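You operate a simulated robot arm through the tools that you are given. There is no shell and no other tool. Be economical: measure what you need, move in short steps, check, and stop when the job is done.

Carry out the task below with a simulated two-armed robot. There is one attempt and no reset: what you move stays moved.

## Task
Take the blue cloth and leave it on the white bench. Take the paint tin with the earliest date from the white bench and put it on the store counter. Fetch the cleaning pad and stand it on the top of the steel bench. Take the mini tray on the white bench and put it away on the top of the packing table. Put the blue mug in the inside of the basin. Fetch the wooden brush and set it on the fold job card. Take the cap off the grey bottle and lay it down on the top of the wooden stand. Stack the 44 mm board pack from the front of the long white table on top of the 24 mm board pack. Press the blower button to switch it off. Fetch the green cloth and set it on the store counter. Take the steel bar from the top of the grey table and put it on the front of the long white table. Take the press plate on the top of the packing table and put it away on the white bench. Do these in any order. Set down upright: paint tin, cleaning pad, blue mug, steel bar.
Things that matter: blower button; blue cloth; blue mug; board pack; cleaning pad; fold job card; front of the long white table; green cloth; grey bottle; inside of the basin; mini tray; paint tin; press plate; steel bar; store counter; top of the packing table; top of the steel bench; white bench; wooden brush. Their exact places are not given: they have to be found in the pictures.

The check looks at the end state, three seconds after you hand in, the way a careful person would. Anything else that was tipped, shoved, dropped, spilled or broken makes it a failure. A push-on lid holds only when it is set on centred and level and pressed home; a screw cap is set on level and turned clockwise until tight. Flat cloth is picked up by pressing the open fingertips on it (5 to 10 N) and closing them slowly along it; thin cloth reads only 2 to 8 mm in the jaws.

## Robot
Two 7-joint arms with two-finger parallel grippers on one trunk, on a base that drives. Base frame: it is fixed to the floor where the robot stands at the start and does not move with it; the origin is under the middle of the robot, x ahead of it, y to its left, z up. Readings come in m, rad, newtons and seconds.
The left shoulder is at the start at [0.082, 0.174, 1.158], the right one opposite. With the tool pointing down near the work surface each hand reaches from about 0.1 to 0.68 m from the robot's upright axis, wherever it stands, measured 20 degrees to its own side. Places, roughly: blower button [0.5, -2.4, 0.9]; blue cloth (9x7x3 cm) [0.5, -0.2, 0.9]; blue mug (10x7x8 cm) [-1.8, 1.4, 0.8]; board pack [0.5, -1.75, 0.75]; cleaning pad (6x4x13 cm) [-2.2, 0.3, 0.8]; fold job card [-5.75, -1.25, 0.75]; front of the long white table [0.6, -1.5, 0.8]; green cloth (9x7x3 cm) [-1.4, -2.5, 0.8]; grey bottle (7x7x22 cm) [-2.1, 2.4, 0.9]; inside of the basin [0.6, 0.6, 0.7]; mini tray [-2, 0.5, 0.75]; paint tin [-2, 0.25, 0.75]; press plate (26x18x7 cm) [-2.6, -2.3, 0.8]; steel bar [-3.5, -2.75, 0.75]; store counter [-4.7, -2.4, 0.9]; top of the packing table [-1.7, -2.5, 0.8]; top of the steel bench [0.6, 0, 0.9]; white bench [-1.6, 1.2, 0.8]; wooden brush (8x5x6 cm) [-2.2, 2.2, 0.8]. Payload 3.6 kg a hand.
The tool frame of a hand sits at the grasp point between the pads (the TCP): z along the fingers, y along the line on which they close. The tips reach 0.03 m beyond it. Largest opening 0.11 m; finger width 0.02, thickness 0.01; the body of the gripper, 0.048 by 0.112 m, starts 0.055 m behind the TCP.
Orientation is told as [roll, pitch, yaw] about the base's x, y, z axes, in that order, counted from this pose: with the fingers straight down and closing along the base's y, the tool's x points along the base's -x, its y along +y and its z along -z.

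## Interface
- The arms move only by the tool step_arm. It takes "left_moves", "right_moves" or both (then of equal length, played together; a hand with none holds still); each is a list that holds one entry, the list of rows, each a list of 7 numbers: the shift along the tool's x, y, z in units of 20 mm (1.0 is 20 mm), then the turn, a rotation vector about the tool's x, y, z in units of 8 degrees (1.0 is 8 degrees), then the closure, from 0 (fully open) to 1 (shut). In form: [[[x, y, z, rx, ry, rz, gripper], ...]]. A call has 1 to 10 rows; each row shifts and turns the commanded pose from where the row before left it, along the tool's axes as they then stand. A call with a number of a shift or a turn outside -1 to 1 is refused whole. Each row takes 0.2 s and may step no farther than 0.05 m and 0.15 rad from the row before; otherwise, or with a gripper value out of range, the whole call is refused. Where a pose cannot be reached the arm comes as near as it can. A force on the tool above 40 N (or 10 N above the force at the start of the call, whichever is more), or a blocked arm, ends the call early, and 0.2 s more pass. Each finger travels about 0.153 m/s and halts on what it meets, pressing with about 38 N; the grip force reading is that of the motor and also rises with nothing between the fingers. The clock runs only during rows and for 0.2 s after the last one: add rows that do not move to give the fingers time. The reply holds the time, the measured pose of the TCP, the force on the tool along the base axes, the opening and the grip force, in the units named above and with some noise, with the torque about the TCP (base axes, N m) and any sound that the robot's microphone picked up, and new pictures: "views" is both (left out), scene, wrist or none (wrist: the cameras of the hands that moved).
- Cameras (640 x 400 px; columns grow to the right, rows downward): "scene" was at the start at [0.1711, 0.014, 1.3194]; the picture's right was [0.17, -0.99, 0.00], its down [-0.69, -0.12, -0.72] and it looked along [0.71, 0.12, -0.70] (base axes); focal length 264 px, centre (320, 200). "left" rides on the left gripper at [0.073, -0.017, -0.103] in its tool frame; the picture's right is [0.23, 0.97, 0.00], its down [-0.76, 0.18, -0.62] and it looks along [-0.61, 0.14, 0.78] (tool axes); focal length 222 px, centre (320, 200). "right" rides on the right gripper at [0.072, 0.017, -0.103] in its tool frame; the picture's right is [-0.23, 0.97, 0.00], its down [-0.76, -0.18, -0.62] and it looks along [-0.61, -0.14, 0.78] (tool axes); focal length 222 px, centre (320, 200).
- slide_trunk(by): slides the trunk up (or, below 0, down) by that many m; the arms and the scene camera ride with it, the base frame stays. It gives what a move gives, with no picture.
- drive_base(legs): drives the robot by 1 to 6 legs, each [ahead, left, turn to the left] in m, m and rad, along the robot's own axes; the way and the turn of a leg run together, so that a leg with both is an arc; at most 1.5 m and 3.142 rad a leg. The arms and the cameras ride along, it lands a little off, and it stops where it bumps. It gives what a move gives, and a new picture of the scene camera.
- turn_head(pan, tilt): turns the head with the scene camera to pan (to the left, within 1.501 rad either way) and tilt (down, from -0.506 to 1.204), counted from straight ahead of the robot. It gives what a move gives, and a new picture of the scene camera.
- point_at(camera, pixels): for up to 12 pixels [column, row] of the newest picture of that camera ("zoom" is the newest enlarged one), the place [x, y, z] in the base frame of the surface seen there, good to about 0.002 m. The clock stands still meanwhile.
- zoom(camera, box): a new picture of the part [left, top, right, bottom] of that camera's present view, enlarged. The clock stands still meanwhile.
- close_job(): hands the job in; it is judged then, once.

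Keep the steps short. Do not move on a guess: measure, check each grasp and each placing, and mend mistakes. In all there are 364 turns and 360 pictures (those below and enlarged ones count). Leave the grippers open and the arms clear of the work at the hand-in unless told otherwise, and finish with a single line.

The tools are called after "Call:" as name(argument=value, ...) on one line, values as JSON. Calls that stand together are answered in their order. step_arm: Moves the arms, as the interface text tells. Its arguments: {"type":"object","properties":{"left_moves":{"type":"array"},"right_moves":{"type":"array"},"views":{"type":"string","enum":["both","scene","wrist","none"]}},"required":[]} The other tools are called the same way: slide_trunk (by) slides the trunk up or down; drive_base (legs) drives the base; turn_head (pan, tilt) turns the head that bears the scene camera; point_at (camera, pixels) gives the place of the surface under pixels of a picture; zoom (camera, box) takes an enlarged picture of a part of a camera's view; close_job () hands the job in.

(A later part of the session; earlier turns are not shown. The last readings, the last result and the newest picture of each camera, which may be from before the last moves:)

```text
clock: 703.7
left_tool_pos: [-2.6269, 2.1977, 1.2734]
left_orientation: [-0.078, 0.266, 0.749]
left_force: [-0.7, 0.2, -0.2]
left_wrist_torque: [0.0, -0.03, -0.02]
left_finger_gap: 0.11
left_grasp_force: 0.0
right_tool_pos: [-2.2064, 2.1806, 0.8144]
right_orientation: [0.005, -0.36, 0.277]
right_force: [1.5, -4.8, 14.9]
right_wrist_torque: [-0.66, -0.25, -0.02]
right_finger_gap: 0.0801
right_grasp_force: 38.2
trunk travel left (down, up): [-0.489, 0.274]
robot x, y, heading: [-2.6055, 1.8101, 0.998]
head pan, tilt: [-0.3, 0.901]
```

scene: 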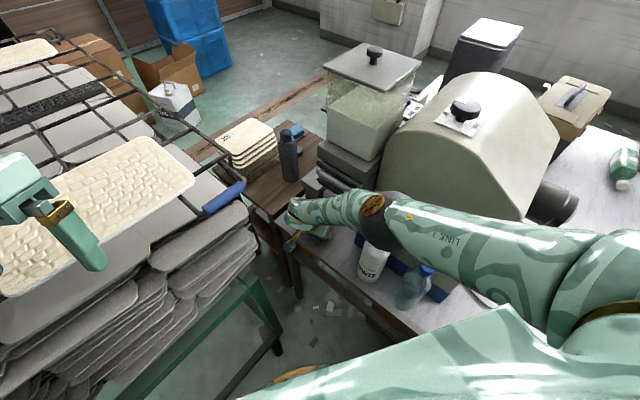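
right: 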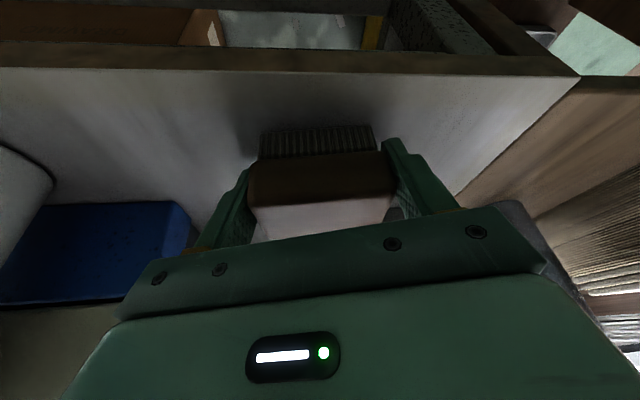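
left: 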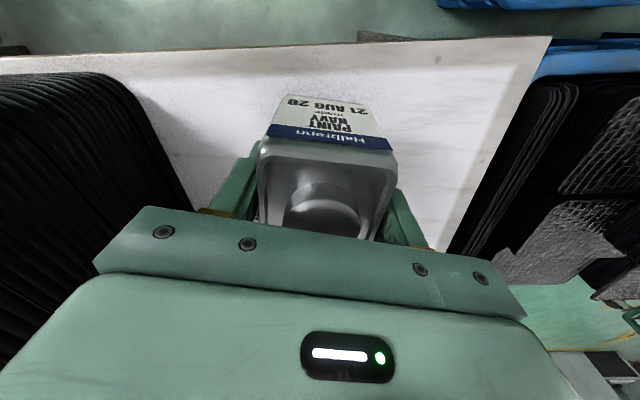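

Brush gripped (80 mm). I lift with the hand gently.

Call:
step_arm(right_moves=[[[-0.03, 0, -0.1, 0, 0, 0, 1], [-0.08, 0, -0.2, 0, 0, 0, 1], [-0.14, 0, -0.4, 0, 0, 0, 1], [-0.2, 0, -0.6, 0, 0, 0, 1], [-0.27, 0, -0.75, 0, 0, 0, 1], [-0.3, 0, -0.85, 0, 0, 0, 1], [-0.3, 0, -0.85, 0, 0, 0, 1], [-0.3, 0, -0.85, 0, 0, 0, 1], [-0.3, 0, -0.85, 0, 0, 0, 1], [-0.3, 0, -0.85, 0, 0, 0, 1]]], views="both")

```text
clock: 705.9
left_tool_pos: [-2.6276, 2.1982, 1.2742]
left_orientation: [-0.076, 0.268, 0.75]
left_force: [-0.2, -0.8, 0.5]
left_wrist_torque: [0.0, 0.0, -0.01]
left_finger_gap: 0.1098
left_grasp_force: 0.0
right_tool_pos: [-2.2089, 2.1802, 0.9479]
right_orientation: [0.005, -0.36, 0.277]
right_force: [0.0, 0.6, -0.6]
right_wrist_torque: [0.03, -0.01, 0.02]
right_finger_gap: 0.0787
right_grasp_force: 38.5
trunk travel left (down, up): [-0.489, 0.274]
robot x, y, heading: [-2.604, 1.8101, 1.005]
head pan, tilt: [-0.3, 0.901]
```

scene: 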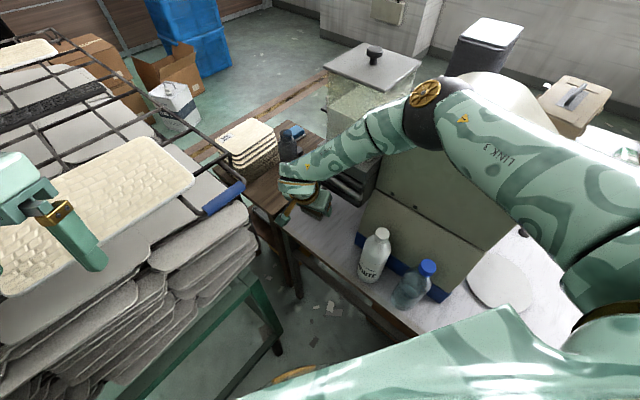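
right: 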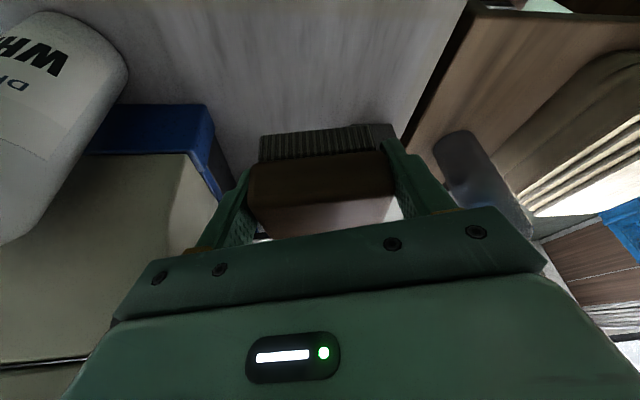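

Brush held and the bottles stand. I back the base out along its heading.

Call:
drive_base(legs=[[-0.5, 0, 0]])

Call:
turn_head(pan=-0.1, tilt=0.7)

```text
clock: 706.9
left_tool_pos: [-2.6321, 2.1716, 1.2768]
left_orientation: [-0.068, 0.267, 0.678]
left_force: [0.0, 1.2, 0.6]
left_wrist_torque: [-0.05, -0.02, 0.0]
left_finger_gap: 0.1098
left_grasp_force: 0.1
right_tool_pos: [-2.2177, 2.1323, 0.9508]
right_orientation: [0.015, -0.362, 0.21]
right_force: [0.6, 0.2, -0.8]
right_wrist_torque: [-0.01, 0.01, 0.03]
right_finger_gap: 0.0785
right_grasp_force: 38.0
trunk travel left (down, up): [-0.489, 0.274]
robot x, y, heading: [-2.6358, 1.7924, 0.943]
head pan, tilt: [-0.3, 0.901]
stopped in leg 1: the robot was blocked; the commanded pose is now the measured one
```

scene: 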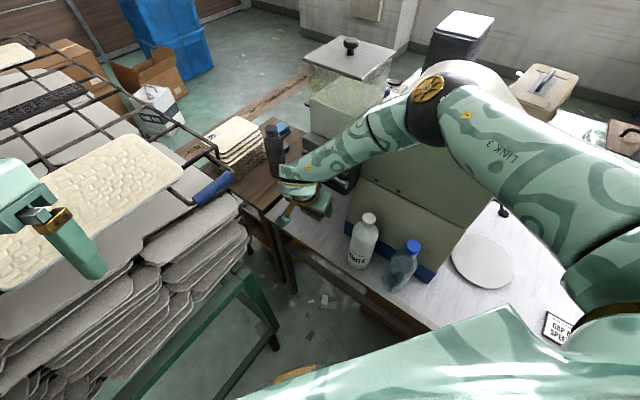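

```text
clock: 707.7
left_tool_pos: [-2.6331, 2.1732, 1.2767]
left_orientation: [-0.065, 0.268, 0.679]
left_force: [-0.3, 0.3, -0.1]
left_wrist_torque: [0.05, 0.01, -0.01]
left_finger_gap: 0.1099
left_grasp_force: 0.1
right_tool_pos: [-2.2192, 2.1319, 0.9496]
right_orientation: [0.015, -0.361, 0.209]
right_force: [0.4, -0.4, -1.3]
right_wrist_torque: [0.02, -0.02, 0.02]
right_finger_gap: 0.0782
right_grasp_force: 38.1
trunk travel left (down, up): [-0.489, 0.274]
robot x, y, heading: [-2.6374, 1.7946, 0.937]
head pan, tilt: [-0.099, 0.7]
```

scene: 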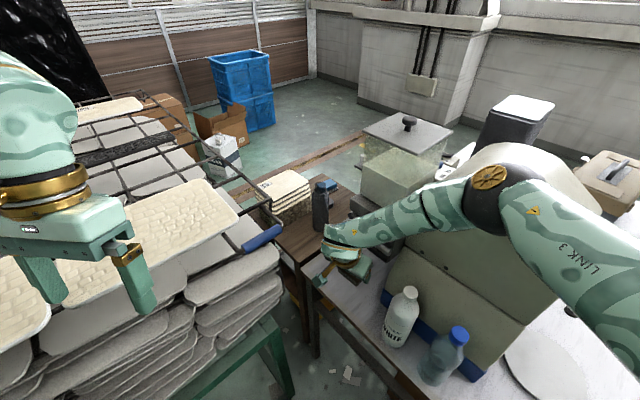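

Something blocks on the left side. I look left at the left arm.

Call:
turn_head(pan=1.1, tilt=0.3)

```text
clock: 709.1
left_tool_pos: [-2.6332, 2.172, 1.2761]
left_orientation: [-0.065, 0.264, 0.678]
left_force: [0.7, 0.2, -0.2]
left_wrist_torque: [0.01, -0.01, 0.01]
left_finger_gap: 0.11
left_grasp_force: 0.1
right_tool_pos: [-2.2168, 2.1309, 0.9495]
right_orientation: [0.017, -0.36, 0.206]
right_force: [0.3, 0.9, -1.1]
right_wrist_torque: [-0.02, -0.01, -0.01]
right_finger_gap: 0.078
right_grasp_force: 38.0
trunk travel left (down, up): [-0.489, 0.274]
robot x, y, heading: [-2.6391, 1.7912, 0.94]
head pan, tilt: [1.1, 0.3]
```

scene: 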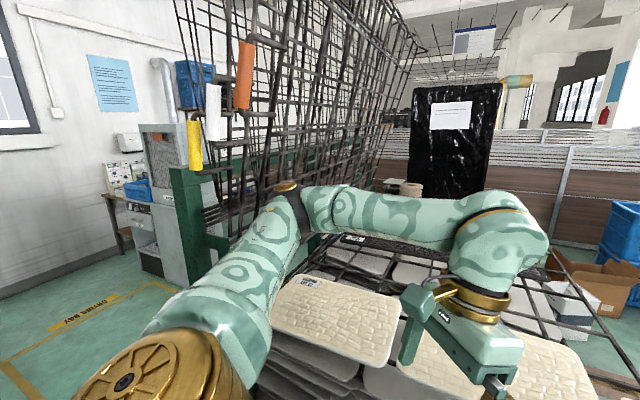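

The left elbow leans on the rack's wire frame. I stretch the left hand forward (elbow comes in) and raise and draw back the right hand.

Call:
step_arm(left_moves=[[[-0.5, 0, -0.5, 0, 0, 0, 0], [-0.8, 0, -0.5, 0, 0, 0, 0], [-0.9, 0, -0.4, 0, 0, 0, 0], [-0.9, 0, -0.4, 0, 0, 0, 0], [-0.9, 0, -0.4, 0, 0, 0, 0], [-0.9, 0, -0.4, 0, 0, 0, 0], [-0.9, 0, -0.4, 0, 0, 0, 0], [0, 0, 0, 0, 0, 0, 0], [0, 0, 0, 0, 0, 0, 0], [0, 0, 0, 0, 0, 0, 0]]], right_moves=[[[-0.1, 0, -0.3, 0, 0, 0, 1], [-0.2, 0, -0.6, 0, 0, 0, 1], [-0.3, 0, -0.9, 0, 0, 0, 1], [-0.3, 0, -0.9, 0, 0, 0, 1], [0.1, 0, -1, 0, 0, 0, 1], [0.2, 0, -1, 0, 0, 0, 1], [0.3, 0, -1, 0, 0, 0, 1], [0.3, 0, -1, 0, 0, 0, 1], [0.3, 0, -1, 0, 0, 0, 1], [0.3, 0, -0.9, 0, 0, 0, 1]]], views="scene")

```text
clock: 711.3
left_tool_pos: [-2.613, 2.205, 1.2919]
left_orientation: [-0.075, 0.255, 0.684]
left_force: [-0.8, 0.3, 0.8]
left_wrist_torque: [-0.03, -0.01, 0.05]
left_finger_gap: 0.1101
left_grasp_force: 0.1
left hand out of reach, approached as far as the arm can: row 4, 5, 6, 7
right_tool_pos: [-2.3027, 2.1162, 1.1101]
right_orientation: [0.013, -0.373, 0.212]
right_force: [-0.2, 0.0, -2.1]
right_wrist_torque: [-0.01, -0.02, 0.01]
right_finger_gap: 0.0776
right_grasp_force: 38.2
trunk travel left (down, up): [-0.489, 0.274]
robot x, y, heading: [-2.639, 1.7977, 0.942]
head pan, tilt: [1.1, 0.3]
```

scene: 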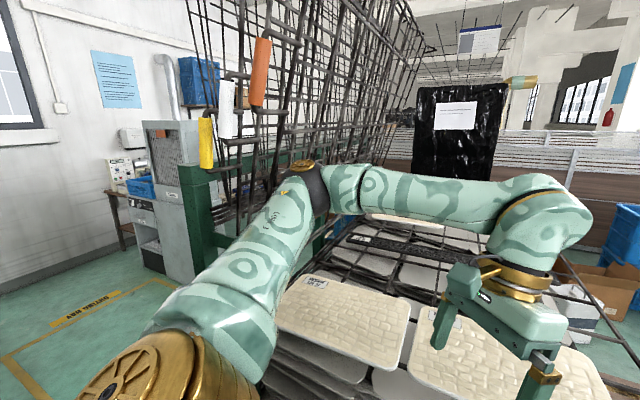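

I drive due south (back and right together), the right hand passing above the bottles.

Call:
drive_base(legs=[[-0.346, -0.289, 0]])

```text
clock: 714.0
left_tool_pos: [-2.5785, 1.7516, 1.2915]
left_orientation: [-0.075, 0.254, 0.664]
left_force: [0.1, -0.2, -0.5]
left_wrist_torque: [0.02, -0.02, 0.01]
left_finger_gap: 0.1099
left_grasp_force: 0.1
right_tool_pos: [-2.2704, 1.6584, 1.1105]
right_orientation: [0.014, -0.373, 0.195]
right_force: [-0.3, 0.6, -0.5]
right_wrist_torque: [0.01, 0.0, -0.03]
right_finger_gap: 0.0774
right_grasp_force: 38.2
trunk travel left (down, up): [-0.489, 0.274]
robot x, y, heading: [-2.6127, 1.3465, 0.926]
head pan, tilt: [1.1, 0.3]
```

scene: 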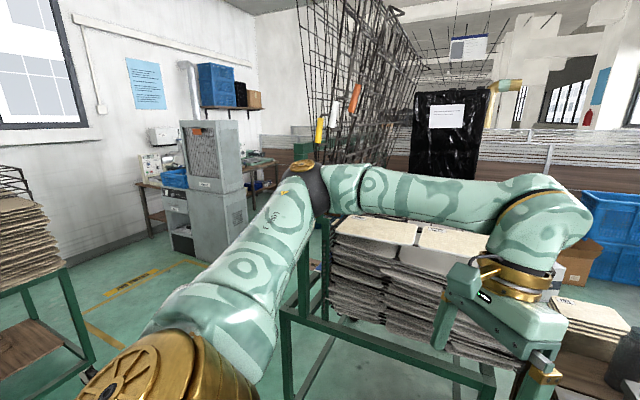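

Free. I drive to the fold job card: back west, around the rack and cart, then face west at y≈-1.25.

Call:
drive_base(legs=[[0, 0, -0.926], [-1.22, 0, 0], [0, -1.2, 0], [-0.95, 0, 0], [0, -1.4, 0], [0, 0, 3.14]])

Call:
turn_head(pan=0.0, tilt=0.65)

```text
clock: 746.6
left_tool_pos: [-5.0156, -1.5375, 1.2929]
left_orientation: [-0.075, 0.255, 2.917]
left_force: [0.3, -0.9, 0.1]
left_wrist_torque: [0.0, 0.0, 0.01]
left_finger_gap: 0.1102
left_grasp_force: 0.1
right_tool_pos: [-5.1354, -1.239, 1.1103]
right_orientation: [0.014, -0.374, 2.447]
right_force: [0.2, 0.0, -0.5]
right_wrist_torque: [0.01, 0.02, -0.03]
right_finger_gap: 0.0751
right_grasp_force: 37.5
trunk travel left (down, up): [-0.489, 0.274]
robot x, y, heading: [-4.674, -1.3084, -3.096]
head pan, tilt: [1.1, 0.3]
```

scene: 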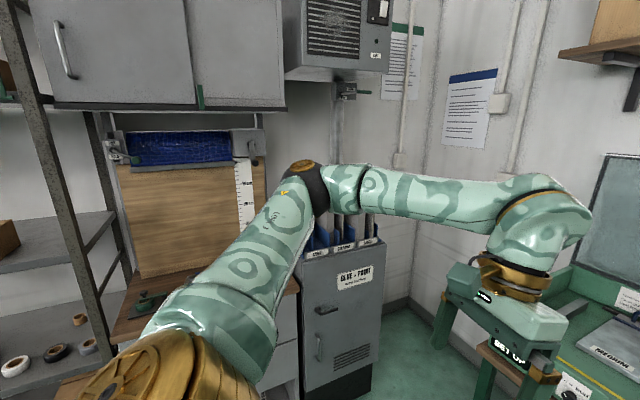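

```text
clock: 747.9
left_tool_pos: [-5.0159, -1.537, 1.2923]
left_orientation: [-0.074, 0.255, 2.919]
left_force: [-1.2, -0.1, -0.8]
left_wrist_torque: [0.01, 0.02, -0.03]
left_finger_gap: 0.1101
left_grasp_force: 0.0
right_tool_pos: [-5.1352, -1.2377, 1.1098]
right_orientation: [0.016, -0.373, 2.447]
right_force: [-0.1, 0.2, -0.6]
right_wrist_torque: [-0.05, 0.0, -0.01]
right_finger_gap: 0.0749
right_grasp_force: 38.2
trunk travel left (down, up): [-0.489, 0.274]
robot x, y, heading: [-4.6763, -1.3027, -3.102]
head pan, tilt: [0.0, 0.649]
```

scene: 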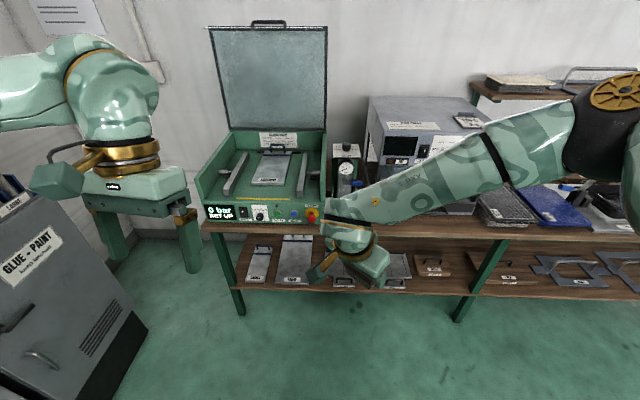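

Call:
zoom(camera="scene", box=[190, 80, 480, 260])

Call:
point_at(camera="scene", pixels=[[345, 170], [370, 185], [270, 165], [440, 215], [345, 190], [300, 160], [320, 225], [220, 220]])

```text
2.21 times, centred on (335, 170) of scene
```

zoom: 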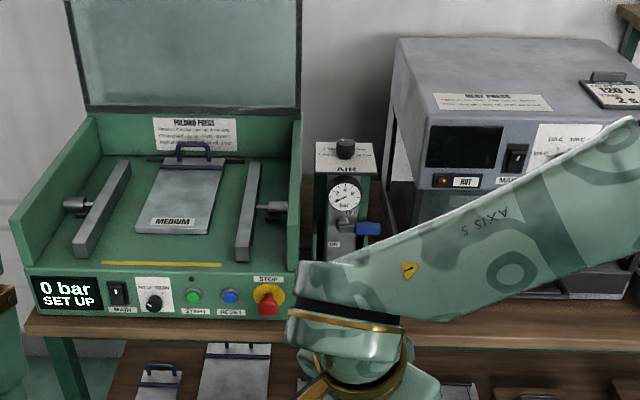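

```text
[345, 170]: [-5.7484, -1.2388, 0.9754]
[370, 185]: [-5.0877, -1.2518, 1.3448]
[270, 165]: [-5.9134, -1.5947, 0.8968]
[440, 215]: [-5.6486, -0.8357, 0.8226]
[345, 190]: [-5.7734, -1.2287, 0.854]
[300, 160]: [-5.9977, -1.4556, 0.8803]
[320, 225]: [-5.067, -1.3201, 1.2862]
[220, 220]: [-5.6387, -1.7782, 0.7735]
```

The arm hides the spot near (-5.75,-1.25). I move the right hand aside.

Call:
step_arm(right_moves=[[[0, -0.5, 0, 0, 0, 0, 1], [0, -1, 0, 0, 0, 0, 1], [0, -1, 0, 0, 0, 0, 1], [0, -1, 0, 0, 0, 0, 1], [0, -1, 0, 0, 0, 0, 1], [0, -1, 0, 0, 0, 0, 1], [0, -1, 0, 0, 0, 0, 1], [0, -1, 0, 0, 0, 0, 1], [0, -1, 0, 0, 0, 0, 1], [0, -0.5, 0, 0, 0, 0, 1]]], views="none")

Call:
zoom(camera="scene", box=[280, 130, 520, 260])

```text
clock: 750.1
left_tool_pos: [-5.0146, -1.5377, 1.2917]
left_orientation: [-0.074, 0.255, 2.92]
left_force: [0.8, 0.9, -0.4]
left_wrist_torque: [-0.02, 0.02, 0.0]
left_finger_gap: 0.11
left_grasp_force: 0.0
right_tool_pos: [-5.02, -1.0987, 1.1073]
right_orientation: [0.015, -0.371, 2.447]
right_force: [-0.2, -0.1, -1.1]
right_wrist_torque: [0.04, 0.0, -0.04]
right_finger_gap: 0.0748
right_grasp_force: 37.7
trunk travel left (down, up): [-0.489, 0.274]
robot x, y, heading: [-4.6752, -1.3056, -3.105]
head pan, tilt: [0.0, 0.649]
```

```text
2.67 times, centred on (400, 195) of scene
```

zoom: 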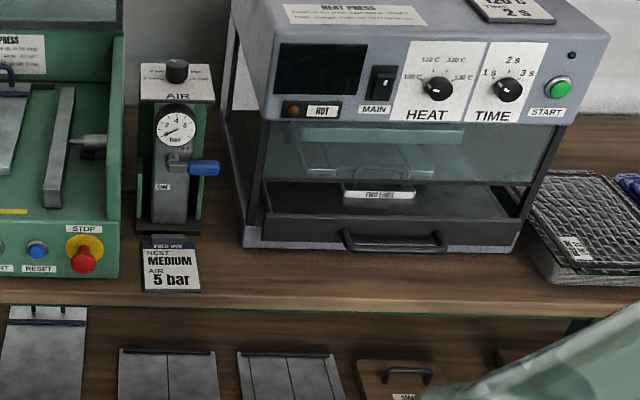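

The "FOLD JOB" card lies at zoom (170,268) before the air regulator. I measure it.

Call:
point_at(camera="zoom", pixels=[[170, 268], [146, 248], [195, 248], [145, 288], [197, 290], [170, 240], [170, 305], [170, 220], [115, 260], [105, 280], [215, 180], [200, 220]])

```text
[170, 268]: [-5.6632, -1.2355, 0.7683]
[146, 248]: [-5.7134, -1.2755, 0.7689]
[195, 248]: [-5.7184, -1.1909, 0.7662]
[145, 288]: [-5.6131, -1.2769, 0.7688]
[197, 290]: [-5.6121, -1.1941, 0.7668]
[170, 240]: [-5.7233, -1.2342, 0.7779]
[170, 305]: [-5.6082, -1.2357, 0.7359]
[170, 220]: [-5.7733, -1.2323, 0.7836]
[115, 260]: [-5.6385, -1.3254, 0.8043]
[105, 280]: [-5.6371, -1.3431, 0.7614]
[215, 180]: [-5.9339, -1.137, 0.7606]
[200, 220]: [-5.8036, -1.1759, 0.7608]
```

Card: centre (-5.665,-1.235), top 0.768. I lower the trunk 0.15, drive closer, and turn the right hand to yaw π keeping its tilt.

Call:
slide_trunk(by=-0.15)

Call:
drive_base(legs=[[0.45, 0.1, -0.03]])

Call:
step_arm(right_moves=[[[0, 0, 0, -0.34, 0, -0.93, 1], [0, 0, 0, -0.34, 0, -0.93, 1], [0, 0, 0, -0.34, 0, -0.93, 1], [0, 0, 0, -0.34, 0, -0.93, 1], [0, 0, 0, -0.34, 0, -0.93, 1], [0, 0, 0, 0, 0, 0, 1]]], views="both")

```text
clock: 751.9
left_tool_pos: [-5.0148, -1.536, 1.1414]
left_orientation: [-0.075, 0.255, 2.917]
left_force: [0.0, 0.6, 0.7]
left_wrist_torque: [0.02, 0.02, 0.01]
left_finger_gap: 0.1102
left_grasp_force: 0.1
right_tool_pos: [-5.0198, -1.1, 0.9578]
right_orientation: [0.015, -0.372, 2.446]
right_force: [0.2, 1.1, 0.3]
right_wrist_torque: [0.0, 0.03, 0.0]
right_finger_gap: 0.075
right_grasp_force: 37.6
trunk travel left (down, up): [-0.339, 0.424]
robot x, y, heading: [-4.676, -1.3058, -3.108]
head pan, tilt: [0.0, 0.649]
```

```text
clock: 754.6
left_tool_pos: [-5.4749, -1.629, 1.1412]
left_orientation: [-0.076, 0.258, 2.877]
left_force: [-0.7, 0.9, -0.1]
left_wrist_torque: [0.01, 0.0, -0.03]
left_finger_gap: 0.1098
left_grasp_force: 0.0
right_tool_pos: [-5.4625, -1.1919, 0.9579]
right_orientation: [0.015, -0.371, 2.406]
right_force: [0.6, -0.1, -1.0]
right_wrist_torque: [-0.01, -0.06, 0.0]
right_finger_gap: 0.0746
right_grasp_force: 37.9
trunk travel left (down, up): [-0.339, 0.424]
robot x, y, heading: [-5.1238, -1.4129, 3.134]
head pan, tilt: [0.0, 0.649]
```

scene: 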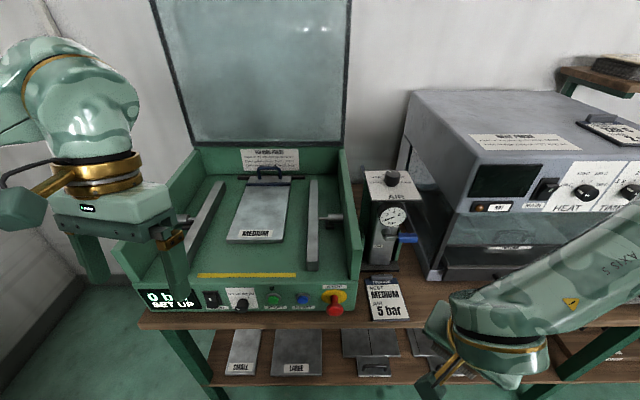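

```text
clock: 756.0
left_tool_pos: [-5.4738, -1.6291, 1.141]
left_orientation: [-0.075, 0.257, 2.876]
left_force: [-0.1, 0.6, 0.3]
left_wrist_torque: [-0.05, 0.0, 0.0]
left_finger_gap: 0.1099
left_grasp_force: 0.1
right_tool_pos: [-5.4757, -1.1942, 0.9524]
right_orientation: [-0.006, -0.374, 3.103]
right_force: [-0.3, 0.1, -1.4]
right_wrist_torque: [-0.01, -0.03, 0.01]
right_finger_gap: 0.0745
right_grasp_force: 38.0
right hand out of reach, approached as far as the arm can: row 2, 3, 4
trunk travel left (down, up): [-0.339, 0.424]
robot x, y, heading: [-5.1264, -1.4118, 3.138]
head pan, tilt: [0.0, 0.649]
```

scene: 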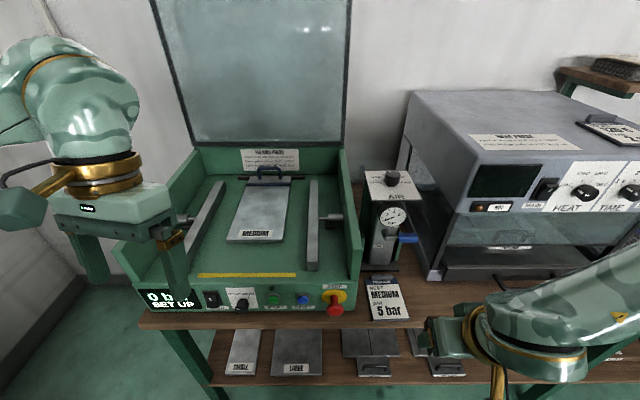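
right: 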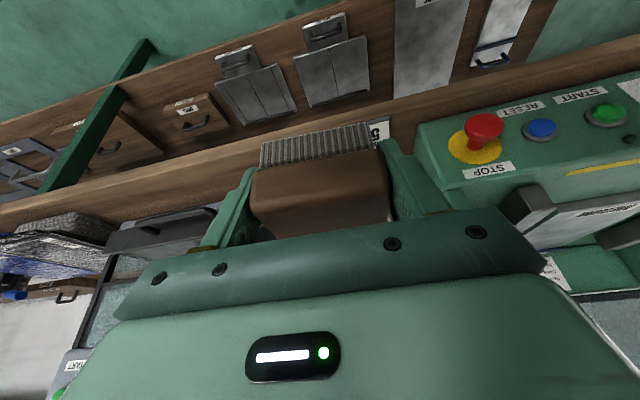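

I move over the card, keeping height, then lower.

Call:
step_arm(right_moves=[[[-0.4, 0.1, 0.15, 0, 0, 0, 1], [-0.8, 0.24, 0.31, 0, 0, 0, 1], [-0.94, 0.26, 0.37, 0, 0, 0, 1], [-0.94, 0.26, 0.37, 0, 0, 0, 1], [-0.94, 0.26, 0.37, 0, 0, 0, 1], [-0.94, 0.26, 0.37, 0, 0, 0, 1], [-0.94, 0.26, 0.37, 0, 0, 0, 1], [-0.94, 0.26, 0.37, 0, 0, 0, 1], [-0.94, 0.26, 0.37, 0, 0, 0, 1], [-0.92, 0.24, 0.36, 0, 0, 0, 1]]], views="none")

Call:
step_arm(right_moves=[[[0.3, 0, 0.7, 0, 0, 0, 1], [0.36, 0, 0.93, 0, 0, 0, 1], [0.36, 0, 0.93, 0, 0, 0, 1], [0.36, 0, 0.93, 0, 0, 0, 1], [0.36, 0, 0.93, 0, 0, 0, 1], [0.36, 0, 0.93, 0, 0, 0, 1], [0, 0, 0, 0, 0, 0, 1]]], views="both")

```text
clock: 758.2
left_tool_pos: [-5.4743, -1.6291, 1.143]
left_orientation: [-0.074, 0.256, 2.877]
left_force: [-1.0, -0.1, 0.0]
left_wrist_torque: [-0.03, 0.0, 0.0]
left_finger_gap: 0.11
left_grasp_force: 0.0
right_tool_pos: [-5.6635, -1.2352, 0.9531]
right_orientation: [-0.005, -0.376, 3.103]
right_force: [0.4, 0.6, -1.1]
right_wrist_torque: [-0.01, 0.0, 0.0]
right_finger_gap: 0.0744
right_grasp_force: 38.0
trunk travel left (down, up): [-0.339, 0.424]
robot x, y, heading: [-5.1213, -1.4128, 3.129]
head pan, tilt: [0.0, 0.649]
```

```text
clock: 759.9
left_tool_pos: [-5.4736, -1.6293, 1.1414]
left_orientation: [-0.076, 0.256, 2.878]
left_force: [0.0, 0.0, -0.9]
left_wrist_torque: [-0.02, 0.02, 0.02]
left_finger_gap: 0.1099
left_grasp_force: 0.1
right_tool_pos: [-5.6628, -1.2323, 0.8373]
right_orientation: [-0.005, -0.378, 3.102]
right_force: [-0.6, 0.0, -0.6]
right_wrist_torque: [0.04, -0.01, -0.01]
right_finger_gap: 0.0744
right_grasp_force: 37.5
trunk travel left (down, up): [-0.339, 0.424]
robot x, y, heading: [-5.1292, -1.4187, 3.135]
head pan, tilt: [0.0, 0.649]
```

scene: 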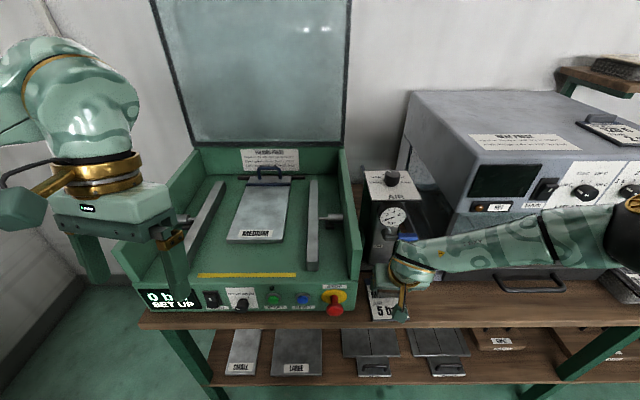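
right: 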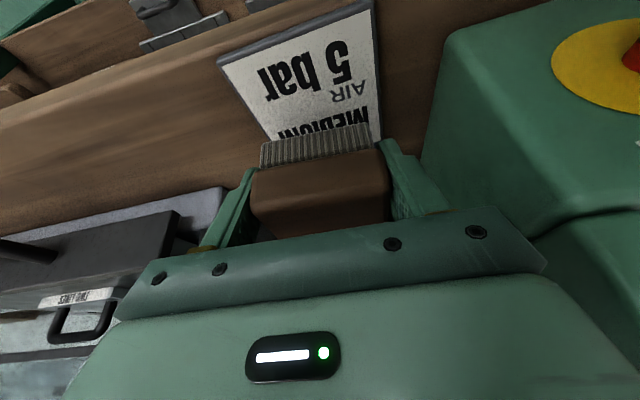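

Call:
step_arm(right_moves=[[[0.3, 0, 0.75, 0, 0, 0, 1], [0.15, 0, 0.4, 0, 0, 0, 1], [0.07, 0, 0.19, 0, 0, 0, 1], [0.04, 0, 0.1, 0, 0, 0, 1], [0, 0, 0, 0, 0, 0, 1]]], views="none")

```text
clock: 761.0
left_tool_pos: [-5.4732, -1.6288, 1.1417]
left_orientation: [-0.076, 0.257, 2.877]
left_force: [-1.0, 0.4, 0.0]
left_wrist_torque: [0.01, 0.0, 0.02]
left_finger_gap: 0.11
left_grasp_force: 0.0
right_tool_pos: [-5.6618, -1.2348, 0.8063]
right_orientation: [-0.004, -0.375, 3.1]
right_force: [-0.1, -0.4, -0.5]
right_wrist_torque: [0.02, 0.0, -0.03]
right_finger_gap: 0.0744
right_grasp_force: 38.6
trunk travel left (down, up): [-0.339, 0.424]
robot x, y, heading: [-5.1219, -1.412, 3.135]
head pan, tilt: [0.0, 0.649]
```

Call:
step_arm(right_moves=[[[0.04, 0, 0.1, 0, 0, 0, 1], [0.04, 0, 0.1, 0, 0, 0, 1], [0.02, 0, 0.05, 0, 0, 0, 1], [0, 0, 0, 0, 0, 0, 1]]], views="none")

```text
clock: 762.0
left_tool_pos: [-5.4742, -1.6281, 1.1428]
left_orientation: [-0.074, 0.253, 2.876]
left_force: [-0.3, -0.3, -0.1]
left_wrist_torque: [0.02, 0.03, -0.01]
left_finger_gap: 0.1098
left_grasp_force: 0.1
right_tool_pos: [-5.6634, -1.2337, 0.803]
right_orientation: [-0.004, -0.379, 3.101]
right_force: [-0.7, 0.2, 10.8]
right_wrist_torque: [0.34, -0.14, 0.03]
right_finger_gap: 0.0746
right_grasp_force: 38.7
trunk travel left (down, up): [-0.339, 0.424]
robot x, y, heading: [-5.1271, -1.4087, 3.135]
head pan, tilt: [0.0, 0.649]
```

Contact (11 N). Open and withdraw along the tool, then up.

Call:
step_arm(right_moves=[[[0, 0, -0.05, 0, 0, 0, 1], [0, 0, 0, 0, 0, 0, 0.25], [0, 0, 0, 0, 0, 0, 0.12], [0, 0, 0, 0, 0, 0, 0], [0, 0, 0, 0, 0, 0, 0], [-0.18, 0, -0.47, 0, 0, 0, 0], [-0.36, 0, -0.93, 0, 0, 0, 0], [-0.36, 0, -0.93, 0, 0, 0, 0], [0, 0, -1, 0, 0, 0, 0], [0, 0, -1, 0, 0, 0, 0]]], views="wrist")

```text
clock: 764.2
left_tool_pos: [-5.4742, -1.6287, 1.1414]
left_orientation: [-0.076, 0.254, 2.876]
left_force: [0.0, -0.7, -0.2]
left_wrist_torque: [0.02, 0.0, 0.01]
left_finger_gap: 0.1098
left_grasp_force: 0.0
right_tool_pos: [-5.6485, -1.2352, 0.8902]
right_orientation: [-0.004, -0.375, 3.103]
right_force: [0.1, 1.2, 0.7]
right_wrist_torque: [0.02, 0.01, -0.01]
right_finger_gap: 0.1099
right_grasp_force: 0.0
trunk travel left (down, up): [-0.339, 0.424]
robot x, y, heading: [-5.1233, -1.4109, 3.136]
head pan, tilt: [0.0, 0.649]
```

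right: 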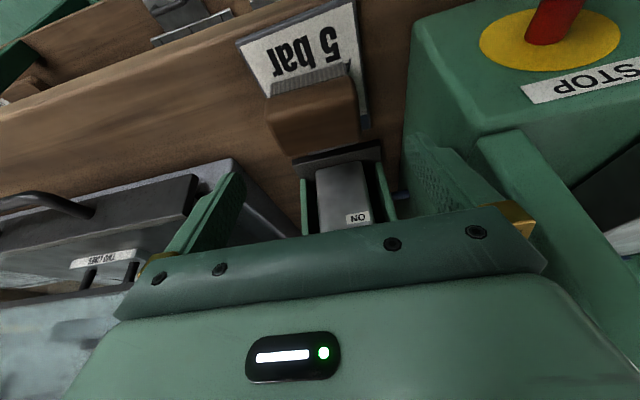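

The brush lies on the card. I raise and straighten the right hand, lower the trunk to its old height, and drive to the grey table for the steel bar.

Call:
step_arm(right_moves=[[[-0.3, 0, -1, 0, 0, 0, 0], [-0.3, 0, -1, 0, 0, 0, 0], [0, 0, -1, 0, 0, 0, 0], [0.5, 0, -1, 0, 0, 0, 0], [0.5, 0, -1, 0, 0, 0, 0], [0.5, 0, -1, 0, 0.9, 0, 0], [0.5, 0, -1, 0, 0.9, 0, 0], [0.5, 0, -0.5, 0, 0.9, 0, 0], [0.5, 0, 0, 0, 0, 0, 0], [0.5, 0, 0, 0, 0, 0, 0]]], left_moves=[[[0, 0, 0, 0, -0.6, 0, 0], [0, 0, 0, 0, -0.6, 0, 0], [0, 0, 0, 0, -0.6, 0, 0], [0, 0, 0, 0, 0, 0, 0], [0, 0, 0, 0, 0, 0, 0], [0, 0, 0, 0, 0, 0, 0], [0, 0, 0, 0, 0, 0, 0], [0, 0, 0, 0, 0, 0, 0], [0, 0, 0, 0, 0, 0, 0], [0, 0, 0, 0, 0, 0, 0]]], views="none")

Call:
drive_base(legs=[[-0.4, 0.15, 0], [-1.3, 0, 0], [0, 0, 1.57]])

Call:
slide_trunk(by=-0.064)

```text
clock: 766.5
left_tool_pos: [-5.4732, -1.6289, 1.1424]
left_orientation: [-0.074, 0.005, 2.892]
left_force: [0.2, -0.3, -0.1]
left_wrist_torque: [0.02, -0.01, 0.0]
left_finger_gap: 0.1101
left_grasp_force: 0.0
right_tool_pos: [-5.542, -1.2402, 1.0186]
right_orientation: [-0.005, 0.003, 3.098]
right_force: [0.0, 0.3, 0.8]
right_wrist_torque: [0.02, -0.01, 0.0]
right_finger_gap: 0.1101
right_grasp_force: 0.1
trunk travel left (down, up): [-0.339, 0.424]
robot x, y, heading: [-5.1222, -1.4154, 3.136]
head pan, tilt: [0.0, 0.649]
```

```text
clock: 779.1
left_tool_pos: [-3.1899, -1.9304, 1.1413]
left_orientation: [-0.073, 0.005, -1.83]
left_force: [0.4, -0.3, -0.3]
left_wrist_torque: [0.0, 0.05, 0.0]
left_finger_gap: 0.1101
left_grasp_force: 0.1
right_tool_pos: [-3.581, -1.9935, 1.0199]
right_orientation: [-0.004, 0.0, -1.622]
right_force: [0.6, 0.4, 0.0]
right_wrist_torque: [0.01, 0.01, -0.01]
right_finger_gap: 0.1099
right_grasp_force: 0.0
trunk travel left (down, up): [-0.339, 0.424]
robot x, y, heading: [-3.4008, -1.5761, -1.586]
head pan, tilt: [0.0, 0.649]
```

scene: 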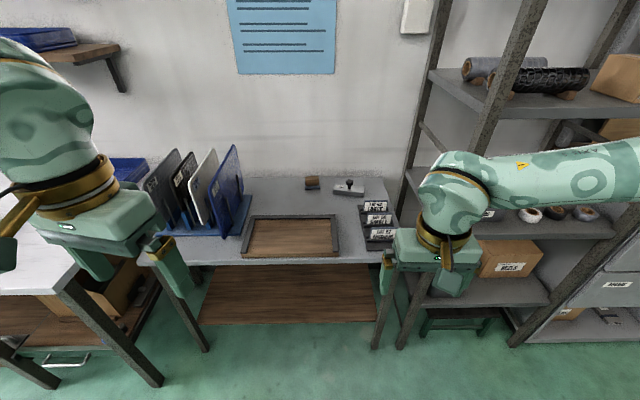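

```text
clock: 780.1
left_tool_pos: [-3.191, -1.9312, 1.0789]
left_orientation: [-0.071, 0.004, -1.83]
left_force: [-0.2, -0.5, 0.2]
left_wrist_torque: [-0.02, 0.01, 0.02]
left_finger_gap: 0.1101
left_grasp_force: 0.0
right_tool_pos: [-3.5801, -1.9942, 0.9564]
right_orientation: [-0.005, 0.0, -1.624]
right_force: [-0.5, 0.3, 0.1]
right_wrist_torque: [-0.07, 0.0, -0.02]
right_finger_gap: 0.1101
right_grasp_force: 0.2
trunk travel left (down, up): [-0.275, 0.488]
robot x, y, heading: [-3.4036, -1.5807, -1.59]
head pan, tilt: [0.0, 0.649]
```

Call:
zoom(camera="scene", box=[230, 130, 430, 270])

Call:
point_at(camera="zoom", pixels=[[400, 125], [375, 130], [430, 130], [400, 165], [290, 110], [330, 150], [320, 300], [400, 200], [500, 250]])

```text
2.86 times, centred on (330, 200) of scene
```

zoom: 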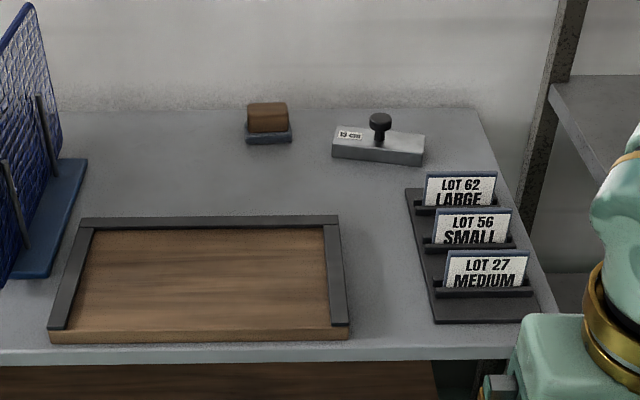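

```text
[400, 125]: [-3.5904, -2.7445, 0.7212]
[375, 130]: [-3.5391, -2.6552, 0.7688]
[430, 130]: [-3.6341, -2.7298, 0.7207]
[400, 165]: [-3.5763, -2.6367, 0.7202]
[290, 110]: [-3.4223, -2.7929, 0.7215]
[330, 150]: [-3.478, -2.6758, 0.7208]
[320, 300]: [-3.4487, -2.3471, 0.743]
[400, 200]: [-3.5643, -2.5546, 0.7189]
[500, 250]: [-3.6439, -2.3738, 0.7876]
```

The steel bar with its black knob is at about (-3.545,-2.65), table top 0.720. I drive closer and measure.

Call:
drive_base(legs=[[0.42, 0.03, 0.02]])

Call:
turn_head(pan=-0.1, tilt=0.75)

Call:
zoom(camera="scene", box=[260, 120, 440, 260])

```text
clock: 782.9
left_tool_pos: [-3.1801, -2.3307, 1.0812]
left_orientation: [-0.067, 0.002, -1.853]
left_force: [0.5, -0.5, -0.6]
left_wrist_torque: [0.05, -0.02, 0.02]
left_finger_gap: 0.1101
left_grasp_force: 0.1
right_tool_pos: [-3.5666, -2.3862, 0.9624]
right_orientation: [0.0, -0.015, -1.631]
right_force: [0.0, -0.5, 0.0]
right_wrist_torque: [-0.03, 0.01, 0.01]
right_finger_gap: 0.1097
right_grasp_force: 0.0
trunk travel left (down, up): [-0.275, 0.488]
robot x, y, heading: [-3.3789, -1.9772, -1.611]
head pan, tilt: [0.0, 0.649]
stopped in leg 1: the robot was blocked; the commanded pose is now the measured one
```

scene: 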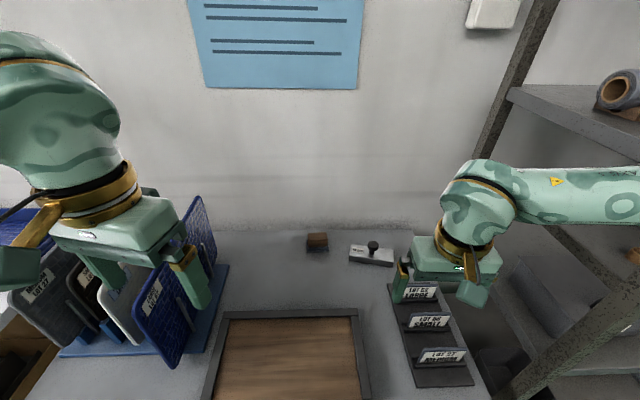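

```text
clock: 783.6
left_tool_pos: [-3.181, -2.3302, 1.0812]
left_orientation: [-0.067, 0.003, -1.849]
left_force: [-0.5, 0.4, -0.6]
left_wrist_torque: [-0.03, -0.03, 0.01]
left_finger_gap: 0.1099
left_grasp_force: 0.2
right_tool_pos: [-3.569, -2.3862, 0.9597]
right_orientation: [-0.001, -0.01, -1.632]
right_force: [-0.5, 0.5, -0.1]
right_wrist_torque: [-0.01, -0.01, -0.02]
right_finger_gap: 0.1101
right_grasp_force: 0.1
trunk travel left (down, up): [-0.275, 0.488]
robot x, y, heading: [-3.3823, -1.9767, -1.612]
head pan, tilt: [-0.099, 0.75]
```

scene: 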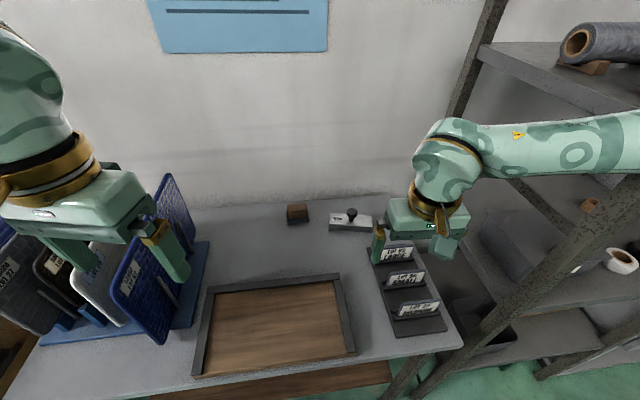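

```text
2.86 times, centred on (350, 190) of scene
```

zoom: 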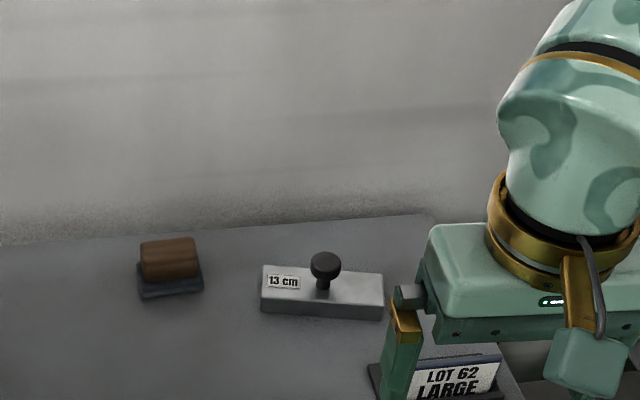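

Call:
point_at(camera="zoom", pixels=[[325, 260], [280, 272], [370, 280], [265, 305], [380, 312], [345, 290], [325, 310], [322, 285]])

```text
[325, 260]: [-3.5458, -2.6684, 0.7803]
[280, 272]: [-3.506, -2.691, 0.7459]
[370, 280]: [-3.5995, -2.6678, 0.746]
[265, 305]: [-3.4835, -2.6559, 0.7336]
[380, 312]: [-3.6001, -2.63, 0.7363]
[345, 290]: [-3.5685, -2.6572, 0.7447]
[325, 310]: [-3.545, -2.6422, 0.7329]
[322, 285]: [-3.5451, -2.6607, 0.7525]
```

Bar centre (-3.546,-2.665), bar top 0.746, knob top ~0.785. The right elbow touched the shelf post, so I shift 0.1 m left, then a bit nearer, and use the right hand on the knob.

Call:
drive_base(legs=[[-0.03, 0.1, 0.04], [0.08, 0, 0]])

Call:
step_arm(right_moves=[[[-1, 0, 0, 0, 0, 0, 0], [-1, 0, 0, 0, 0, 0, 0], [-1, 0, 0, 0, 0, 0, 0], [-1, 0, 0, 0, 0, 0, 0], [-1, 0, 0, 0, 0, 0, 0], [-1, 0, 0, 0, 0, 0, 0], [-1, 0, 0, 0, 0, 0, 0], [-1, 0, 0, 0, 0, 0, 0], [0, 0, 0, 0, 0, 0, 0]]], views="wrist")

```text
clock: 785.4
left_tool_pos: [-3.0832, -2.3848, 1.0773]
left_orientation: [-0.059, 0.016, -1.82]
left_force: [0.1, -0.7, -0.1]
left_wrist_torque: [0.02, 0.0, 0.03]
left_finger_gap: 0.1102
left_grasp_force: 0.1
right_tool_pos: [-3.467, -2.4517, 0.9523]
right_orientation: [0.009, 0.001, -1.602]
right_force: [0.0, -1.2, 0.7]
right_wrist_torque: [0.02, 0.01, 0.01]
right_finger_gap: 0.1099
right_grasp_force: 0.0
trunk travel left (down, up): [-0.275, 0.488]
robot x, y, heading: [-3.2798, -2.0294, -1.579]
head pan, tilt: [-0.099, 0.75]
```

scene: 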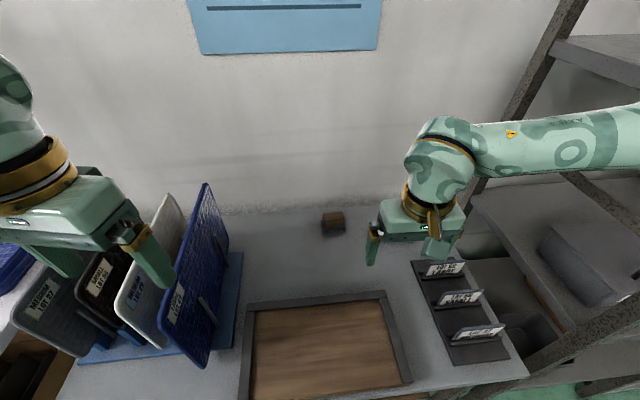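

```text
clock: 787.4
left_tool_pos: [-3.0822, -2.3827, 1.0788]
left_orientation: [-0.058, 0.013, -1.819]
left_force: [0.7, 0.1, 0.8]
left_wrist_torque: [0.0, 0.0, -0.01]
left_finger_gap: 0.1103
left_grasp_force: 0.0
right_tool_pos: [-3.4716, -2.611, 0.9518]
right_orientation: [0.01, 0.003, -1.602]
right_force: [-0.1, 1.1, 0.1]
right_wrist_torque: [-0.01, -0.02, 0.01]
right_finger_gap: 0.1101
right_grasp_force: 0.1
trunk travel left (down, up): [-0.275, 0.488]
robot x, y, heading: [-3.2867, -2.0275, -1.579]
head pan, tilt: [-0.099, 0.75]
```

right: 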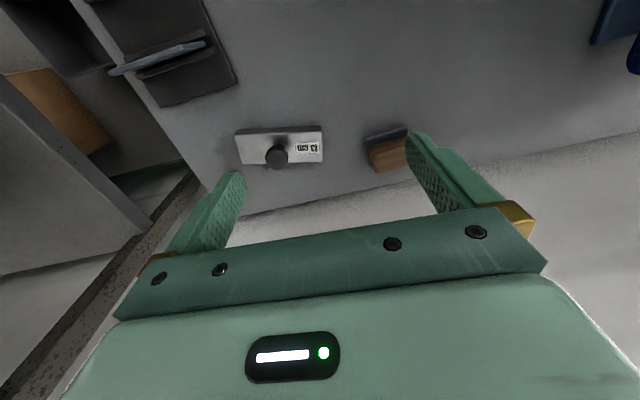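

Call:
step_arm(right_moves=[[[-0.75, -0.91, 0, 0, 0, 0, 0], [-0.75, -0.91, 0, 0, 0, 0, 0], [-0.75, -0.91, 0.5, 0, 0, 0, 0], [-0.72, -0.9, 0.9, 0, 0, 0, 0], [0, 0, 0.9, 0, 0, 0, 0], [0, 0, 0.9, 0, 0, 0, 0], [0, 0, 0.8, 0, 0, 0, 0], [0, 0, 0, 0, 0, 0, 0]]], views="wrist")

Call:
point_at(camera="right", pixels=[[320, 130], [320, 145], [320, 115], [310, 130], [335, 130]])

```text
clock: 789.2
left_tool_pos: [-3.0832, -2.383, 1.0784]
left_orientation: [-0.06, 0.015, -1.82]
left_force: [0.0, 0.2, -0.3]
left_wrist_torque: [-0.01, -0.01, 0.0]
left_finger_gap: 0.11
left_grasp_force: 0.1
right_tool_pos: [-3.5149, -2.644, 0.897]
right_orientation: [0.01, -0.001, -1.604]
right_force: [0.6, -0.2, -0.8]
right_wrist_torque: [-0.01, -0.02, -0.01]
right_finger_gap: 0.1099
right_grasp_force: 0.0
right hand out of reach, approached as far as the arm can: row 3, 4
trunk travel left (down, up): [-0.275, 0.488]
robot x, y, heading: [-3.282, -2.0274, -1.576]
head pan, tilt: [-0.099, 0.75]
```

right: 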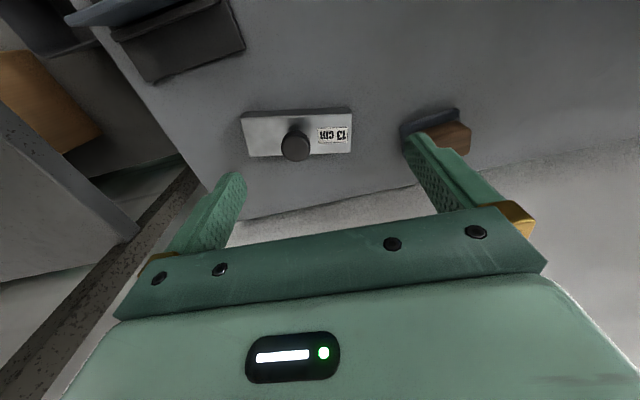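

```text
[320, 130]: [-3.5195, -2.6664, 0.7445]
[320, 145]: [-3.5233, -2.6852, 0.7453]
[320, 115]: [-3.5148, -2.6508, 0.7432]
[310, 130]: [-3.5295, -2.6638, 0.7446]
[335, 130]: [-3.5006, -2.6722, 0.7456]
```

Just short; I tilt the hand 15° forward to gain reach and move over the knob.

Call:
step_arm(right_moves=[[[0, 0, 0, 0, -0.95, 0, 0], [0, 0, 0, 0, -0.95, 0, 0], [-0.4, -0.5, 0.1, 0, 0, 0, 0], [-0.4, -0.55, 0.1, 0, 0, 0, 0], [-0.4, -0.55, 0.1, 0, 0, 0, 0], [0, 0, 0, 0, 0, 0, 0]]], views="wrist")

Call:
point_at(camera="right", pixels=[[300, 130], [310, 130], [320, 120], [320, 140], [290, 120]])

```text
clock: 790.6
left_tool_pos: [-3.0829, -2.3837, 1.0779]
left_orientation: [-0.059, 0.013, -1.818]
left_force: [-0.1, 0.6, -0.7]
left_wrist_torque: [-0.01, -0.02, 0.0]
left_finger_gap: 0.11
left_grasp_force: 0.1
right_tool_pos: [-3.548, -2.6685, 0.8979]
right_orientation: [0.01, -0.265, -1.604]
right_force: [-0.1, 0.0, -0.2]
right_wrist_torque: [0.0, 0.0, -0.02]
right_finger_gap: 0.1099
right_grasp_force: 0.0
trunk travel left (down, up): [-0.275, 0.488]
robot x, y, heading: [-3.283, -2.0228, -1.579]
head pan, tilt: [-0.099, 0.75]
```

right: 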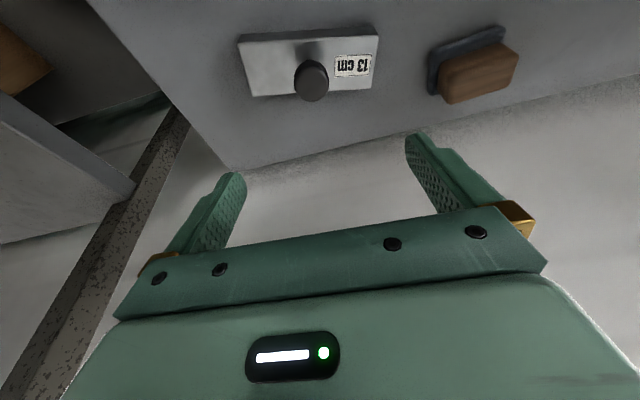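

```text
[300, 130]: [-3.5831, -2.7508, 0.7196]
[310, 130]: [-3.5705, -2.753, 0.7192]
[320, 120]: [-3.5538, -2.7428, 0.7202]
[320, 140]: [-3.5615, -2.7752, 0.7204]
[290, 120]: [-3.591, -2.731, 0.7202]
```

Call:
point_at(camera="right", pixels=[[311, 85], [298, 82], [325, 80], [311, 70]])

Call:
step_arm(right_moves=[[[0.26, 0, 0.965, 0, 0, 0, 0], [0.26, 0, 0.965, 0, 0, 0, 0], [0.26, 0, 0.965, 0, 0, 0, 0], [0.26, 0, 0.965, 0, 0, 0, 0], [0.13, 0, 0.48, 0, 0, 0, 0], [0, 0, 0, 0, 0, 0, 0]]], views="wrist")

```text
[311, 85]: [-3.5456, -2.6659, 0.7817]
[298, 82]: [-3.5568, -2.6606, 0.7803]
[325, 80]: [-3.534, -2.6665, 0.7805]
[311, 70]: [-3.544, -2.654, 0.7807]
```

```text
clock: 792.0
left_tool_pos: [-3.0828, -2.3831, 1.0797]
left_orientation: [-0.059, 0.014, -1.818]
left_force: [-0.1, 0.0, -0.7]
left_wrist_torque: [0.0, -0.02, 0.01]
left_finger_gap: 0.1101
left_grasp_force: 0.0
right_tool_pos: [-3.5465, -2.6689, 0.8066]
right_orientation: [0.009, -0.266, -1.604]
right_force: [-0.1, 0.3, 0.1]
right_wrist_torque: [0.01, -0.02, 0.0]
right_finger_gap: 0.1099
right_grasp_force: 0.1
trunk travel left (down, up): [-0.275, 0.488]
robot x, y, heading: [-3.2836, -2.0222, -1.58]
head pan, tilt: [-0.099, 0.75]
```

right: 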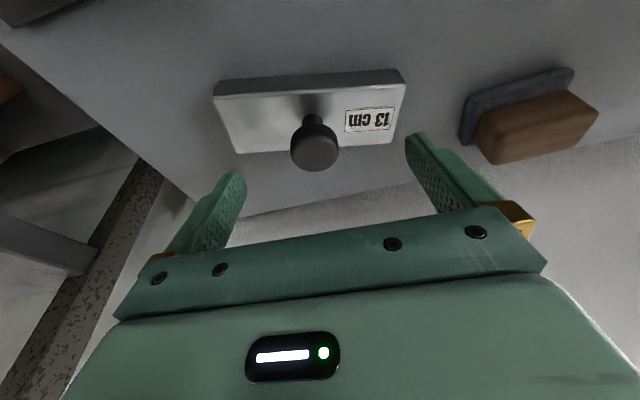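

Call:
step_arm(right_moves=[[[0.4, 0, 0.67, 0, 0, 0, 0.2], [0.18, 0, 0.66, 0, 0, 0, 0.3], [0, 0, 0, 0, 0, 0, 0.5], [0, 0, 0, 0, 0, 0, 0.7], [0, 0, 0, 0, 0, 0, 1], [0, 0, 0, 0, 0, 0, 1], [-0.03, 0, -0.1, 0, 0, 0, 1], [-0.05, 0, -0.2, 0, 0, 0, 1], [-0.08, 0, -0.3, 0, 0, 0, 1], [-0.1, 0, -0.4, 0, 0, 0, 1]]], views="wrist")

```text
clock: 794.2
left_tool_pos: [-3.0826, -2.3835, 1.0777]
left_orientation: [-0.059, 0.016, -1.817]
left_force: [0.2, 0.5, 0.2]
left_wrist_torque: [0.01, 0.02, 0.03]
left_finger_gap: 0.1097
left_grasp_force: 0.0
right_tool_pos: [-3.5464, -2.6638, 0.7991]
right_orientation: [0.009, -0.264, -1.605]
right_force: [0.0, -0.2, -4.5]
right_wrist_torque: [0.0, 0.03, 0.0]
right_finger_gap: 0.0311
right_grasp_force: 37.7
trunk travel left (down, up): [-0.275, 0.488]
robot x, y, heading: [-3.2797, -2.0275, -1.578]
head pan, tilt: [-0.099, 0.75]
```

right: 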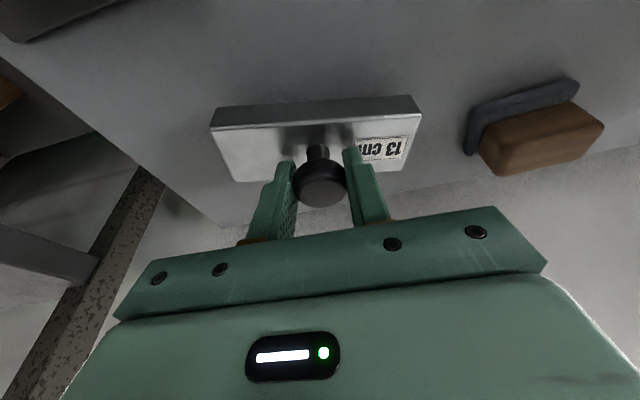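

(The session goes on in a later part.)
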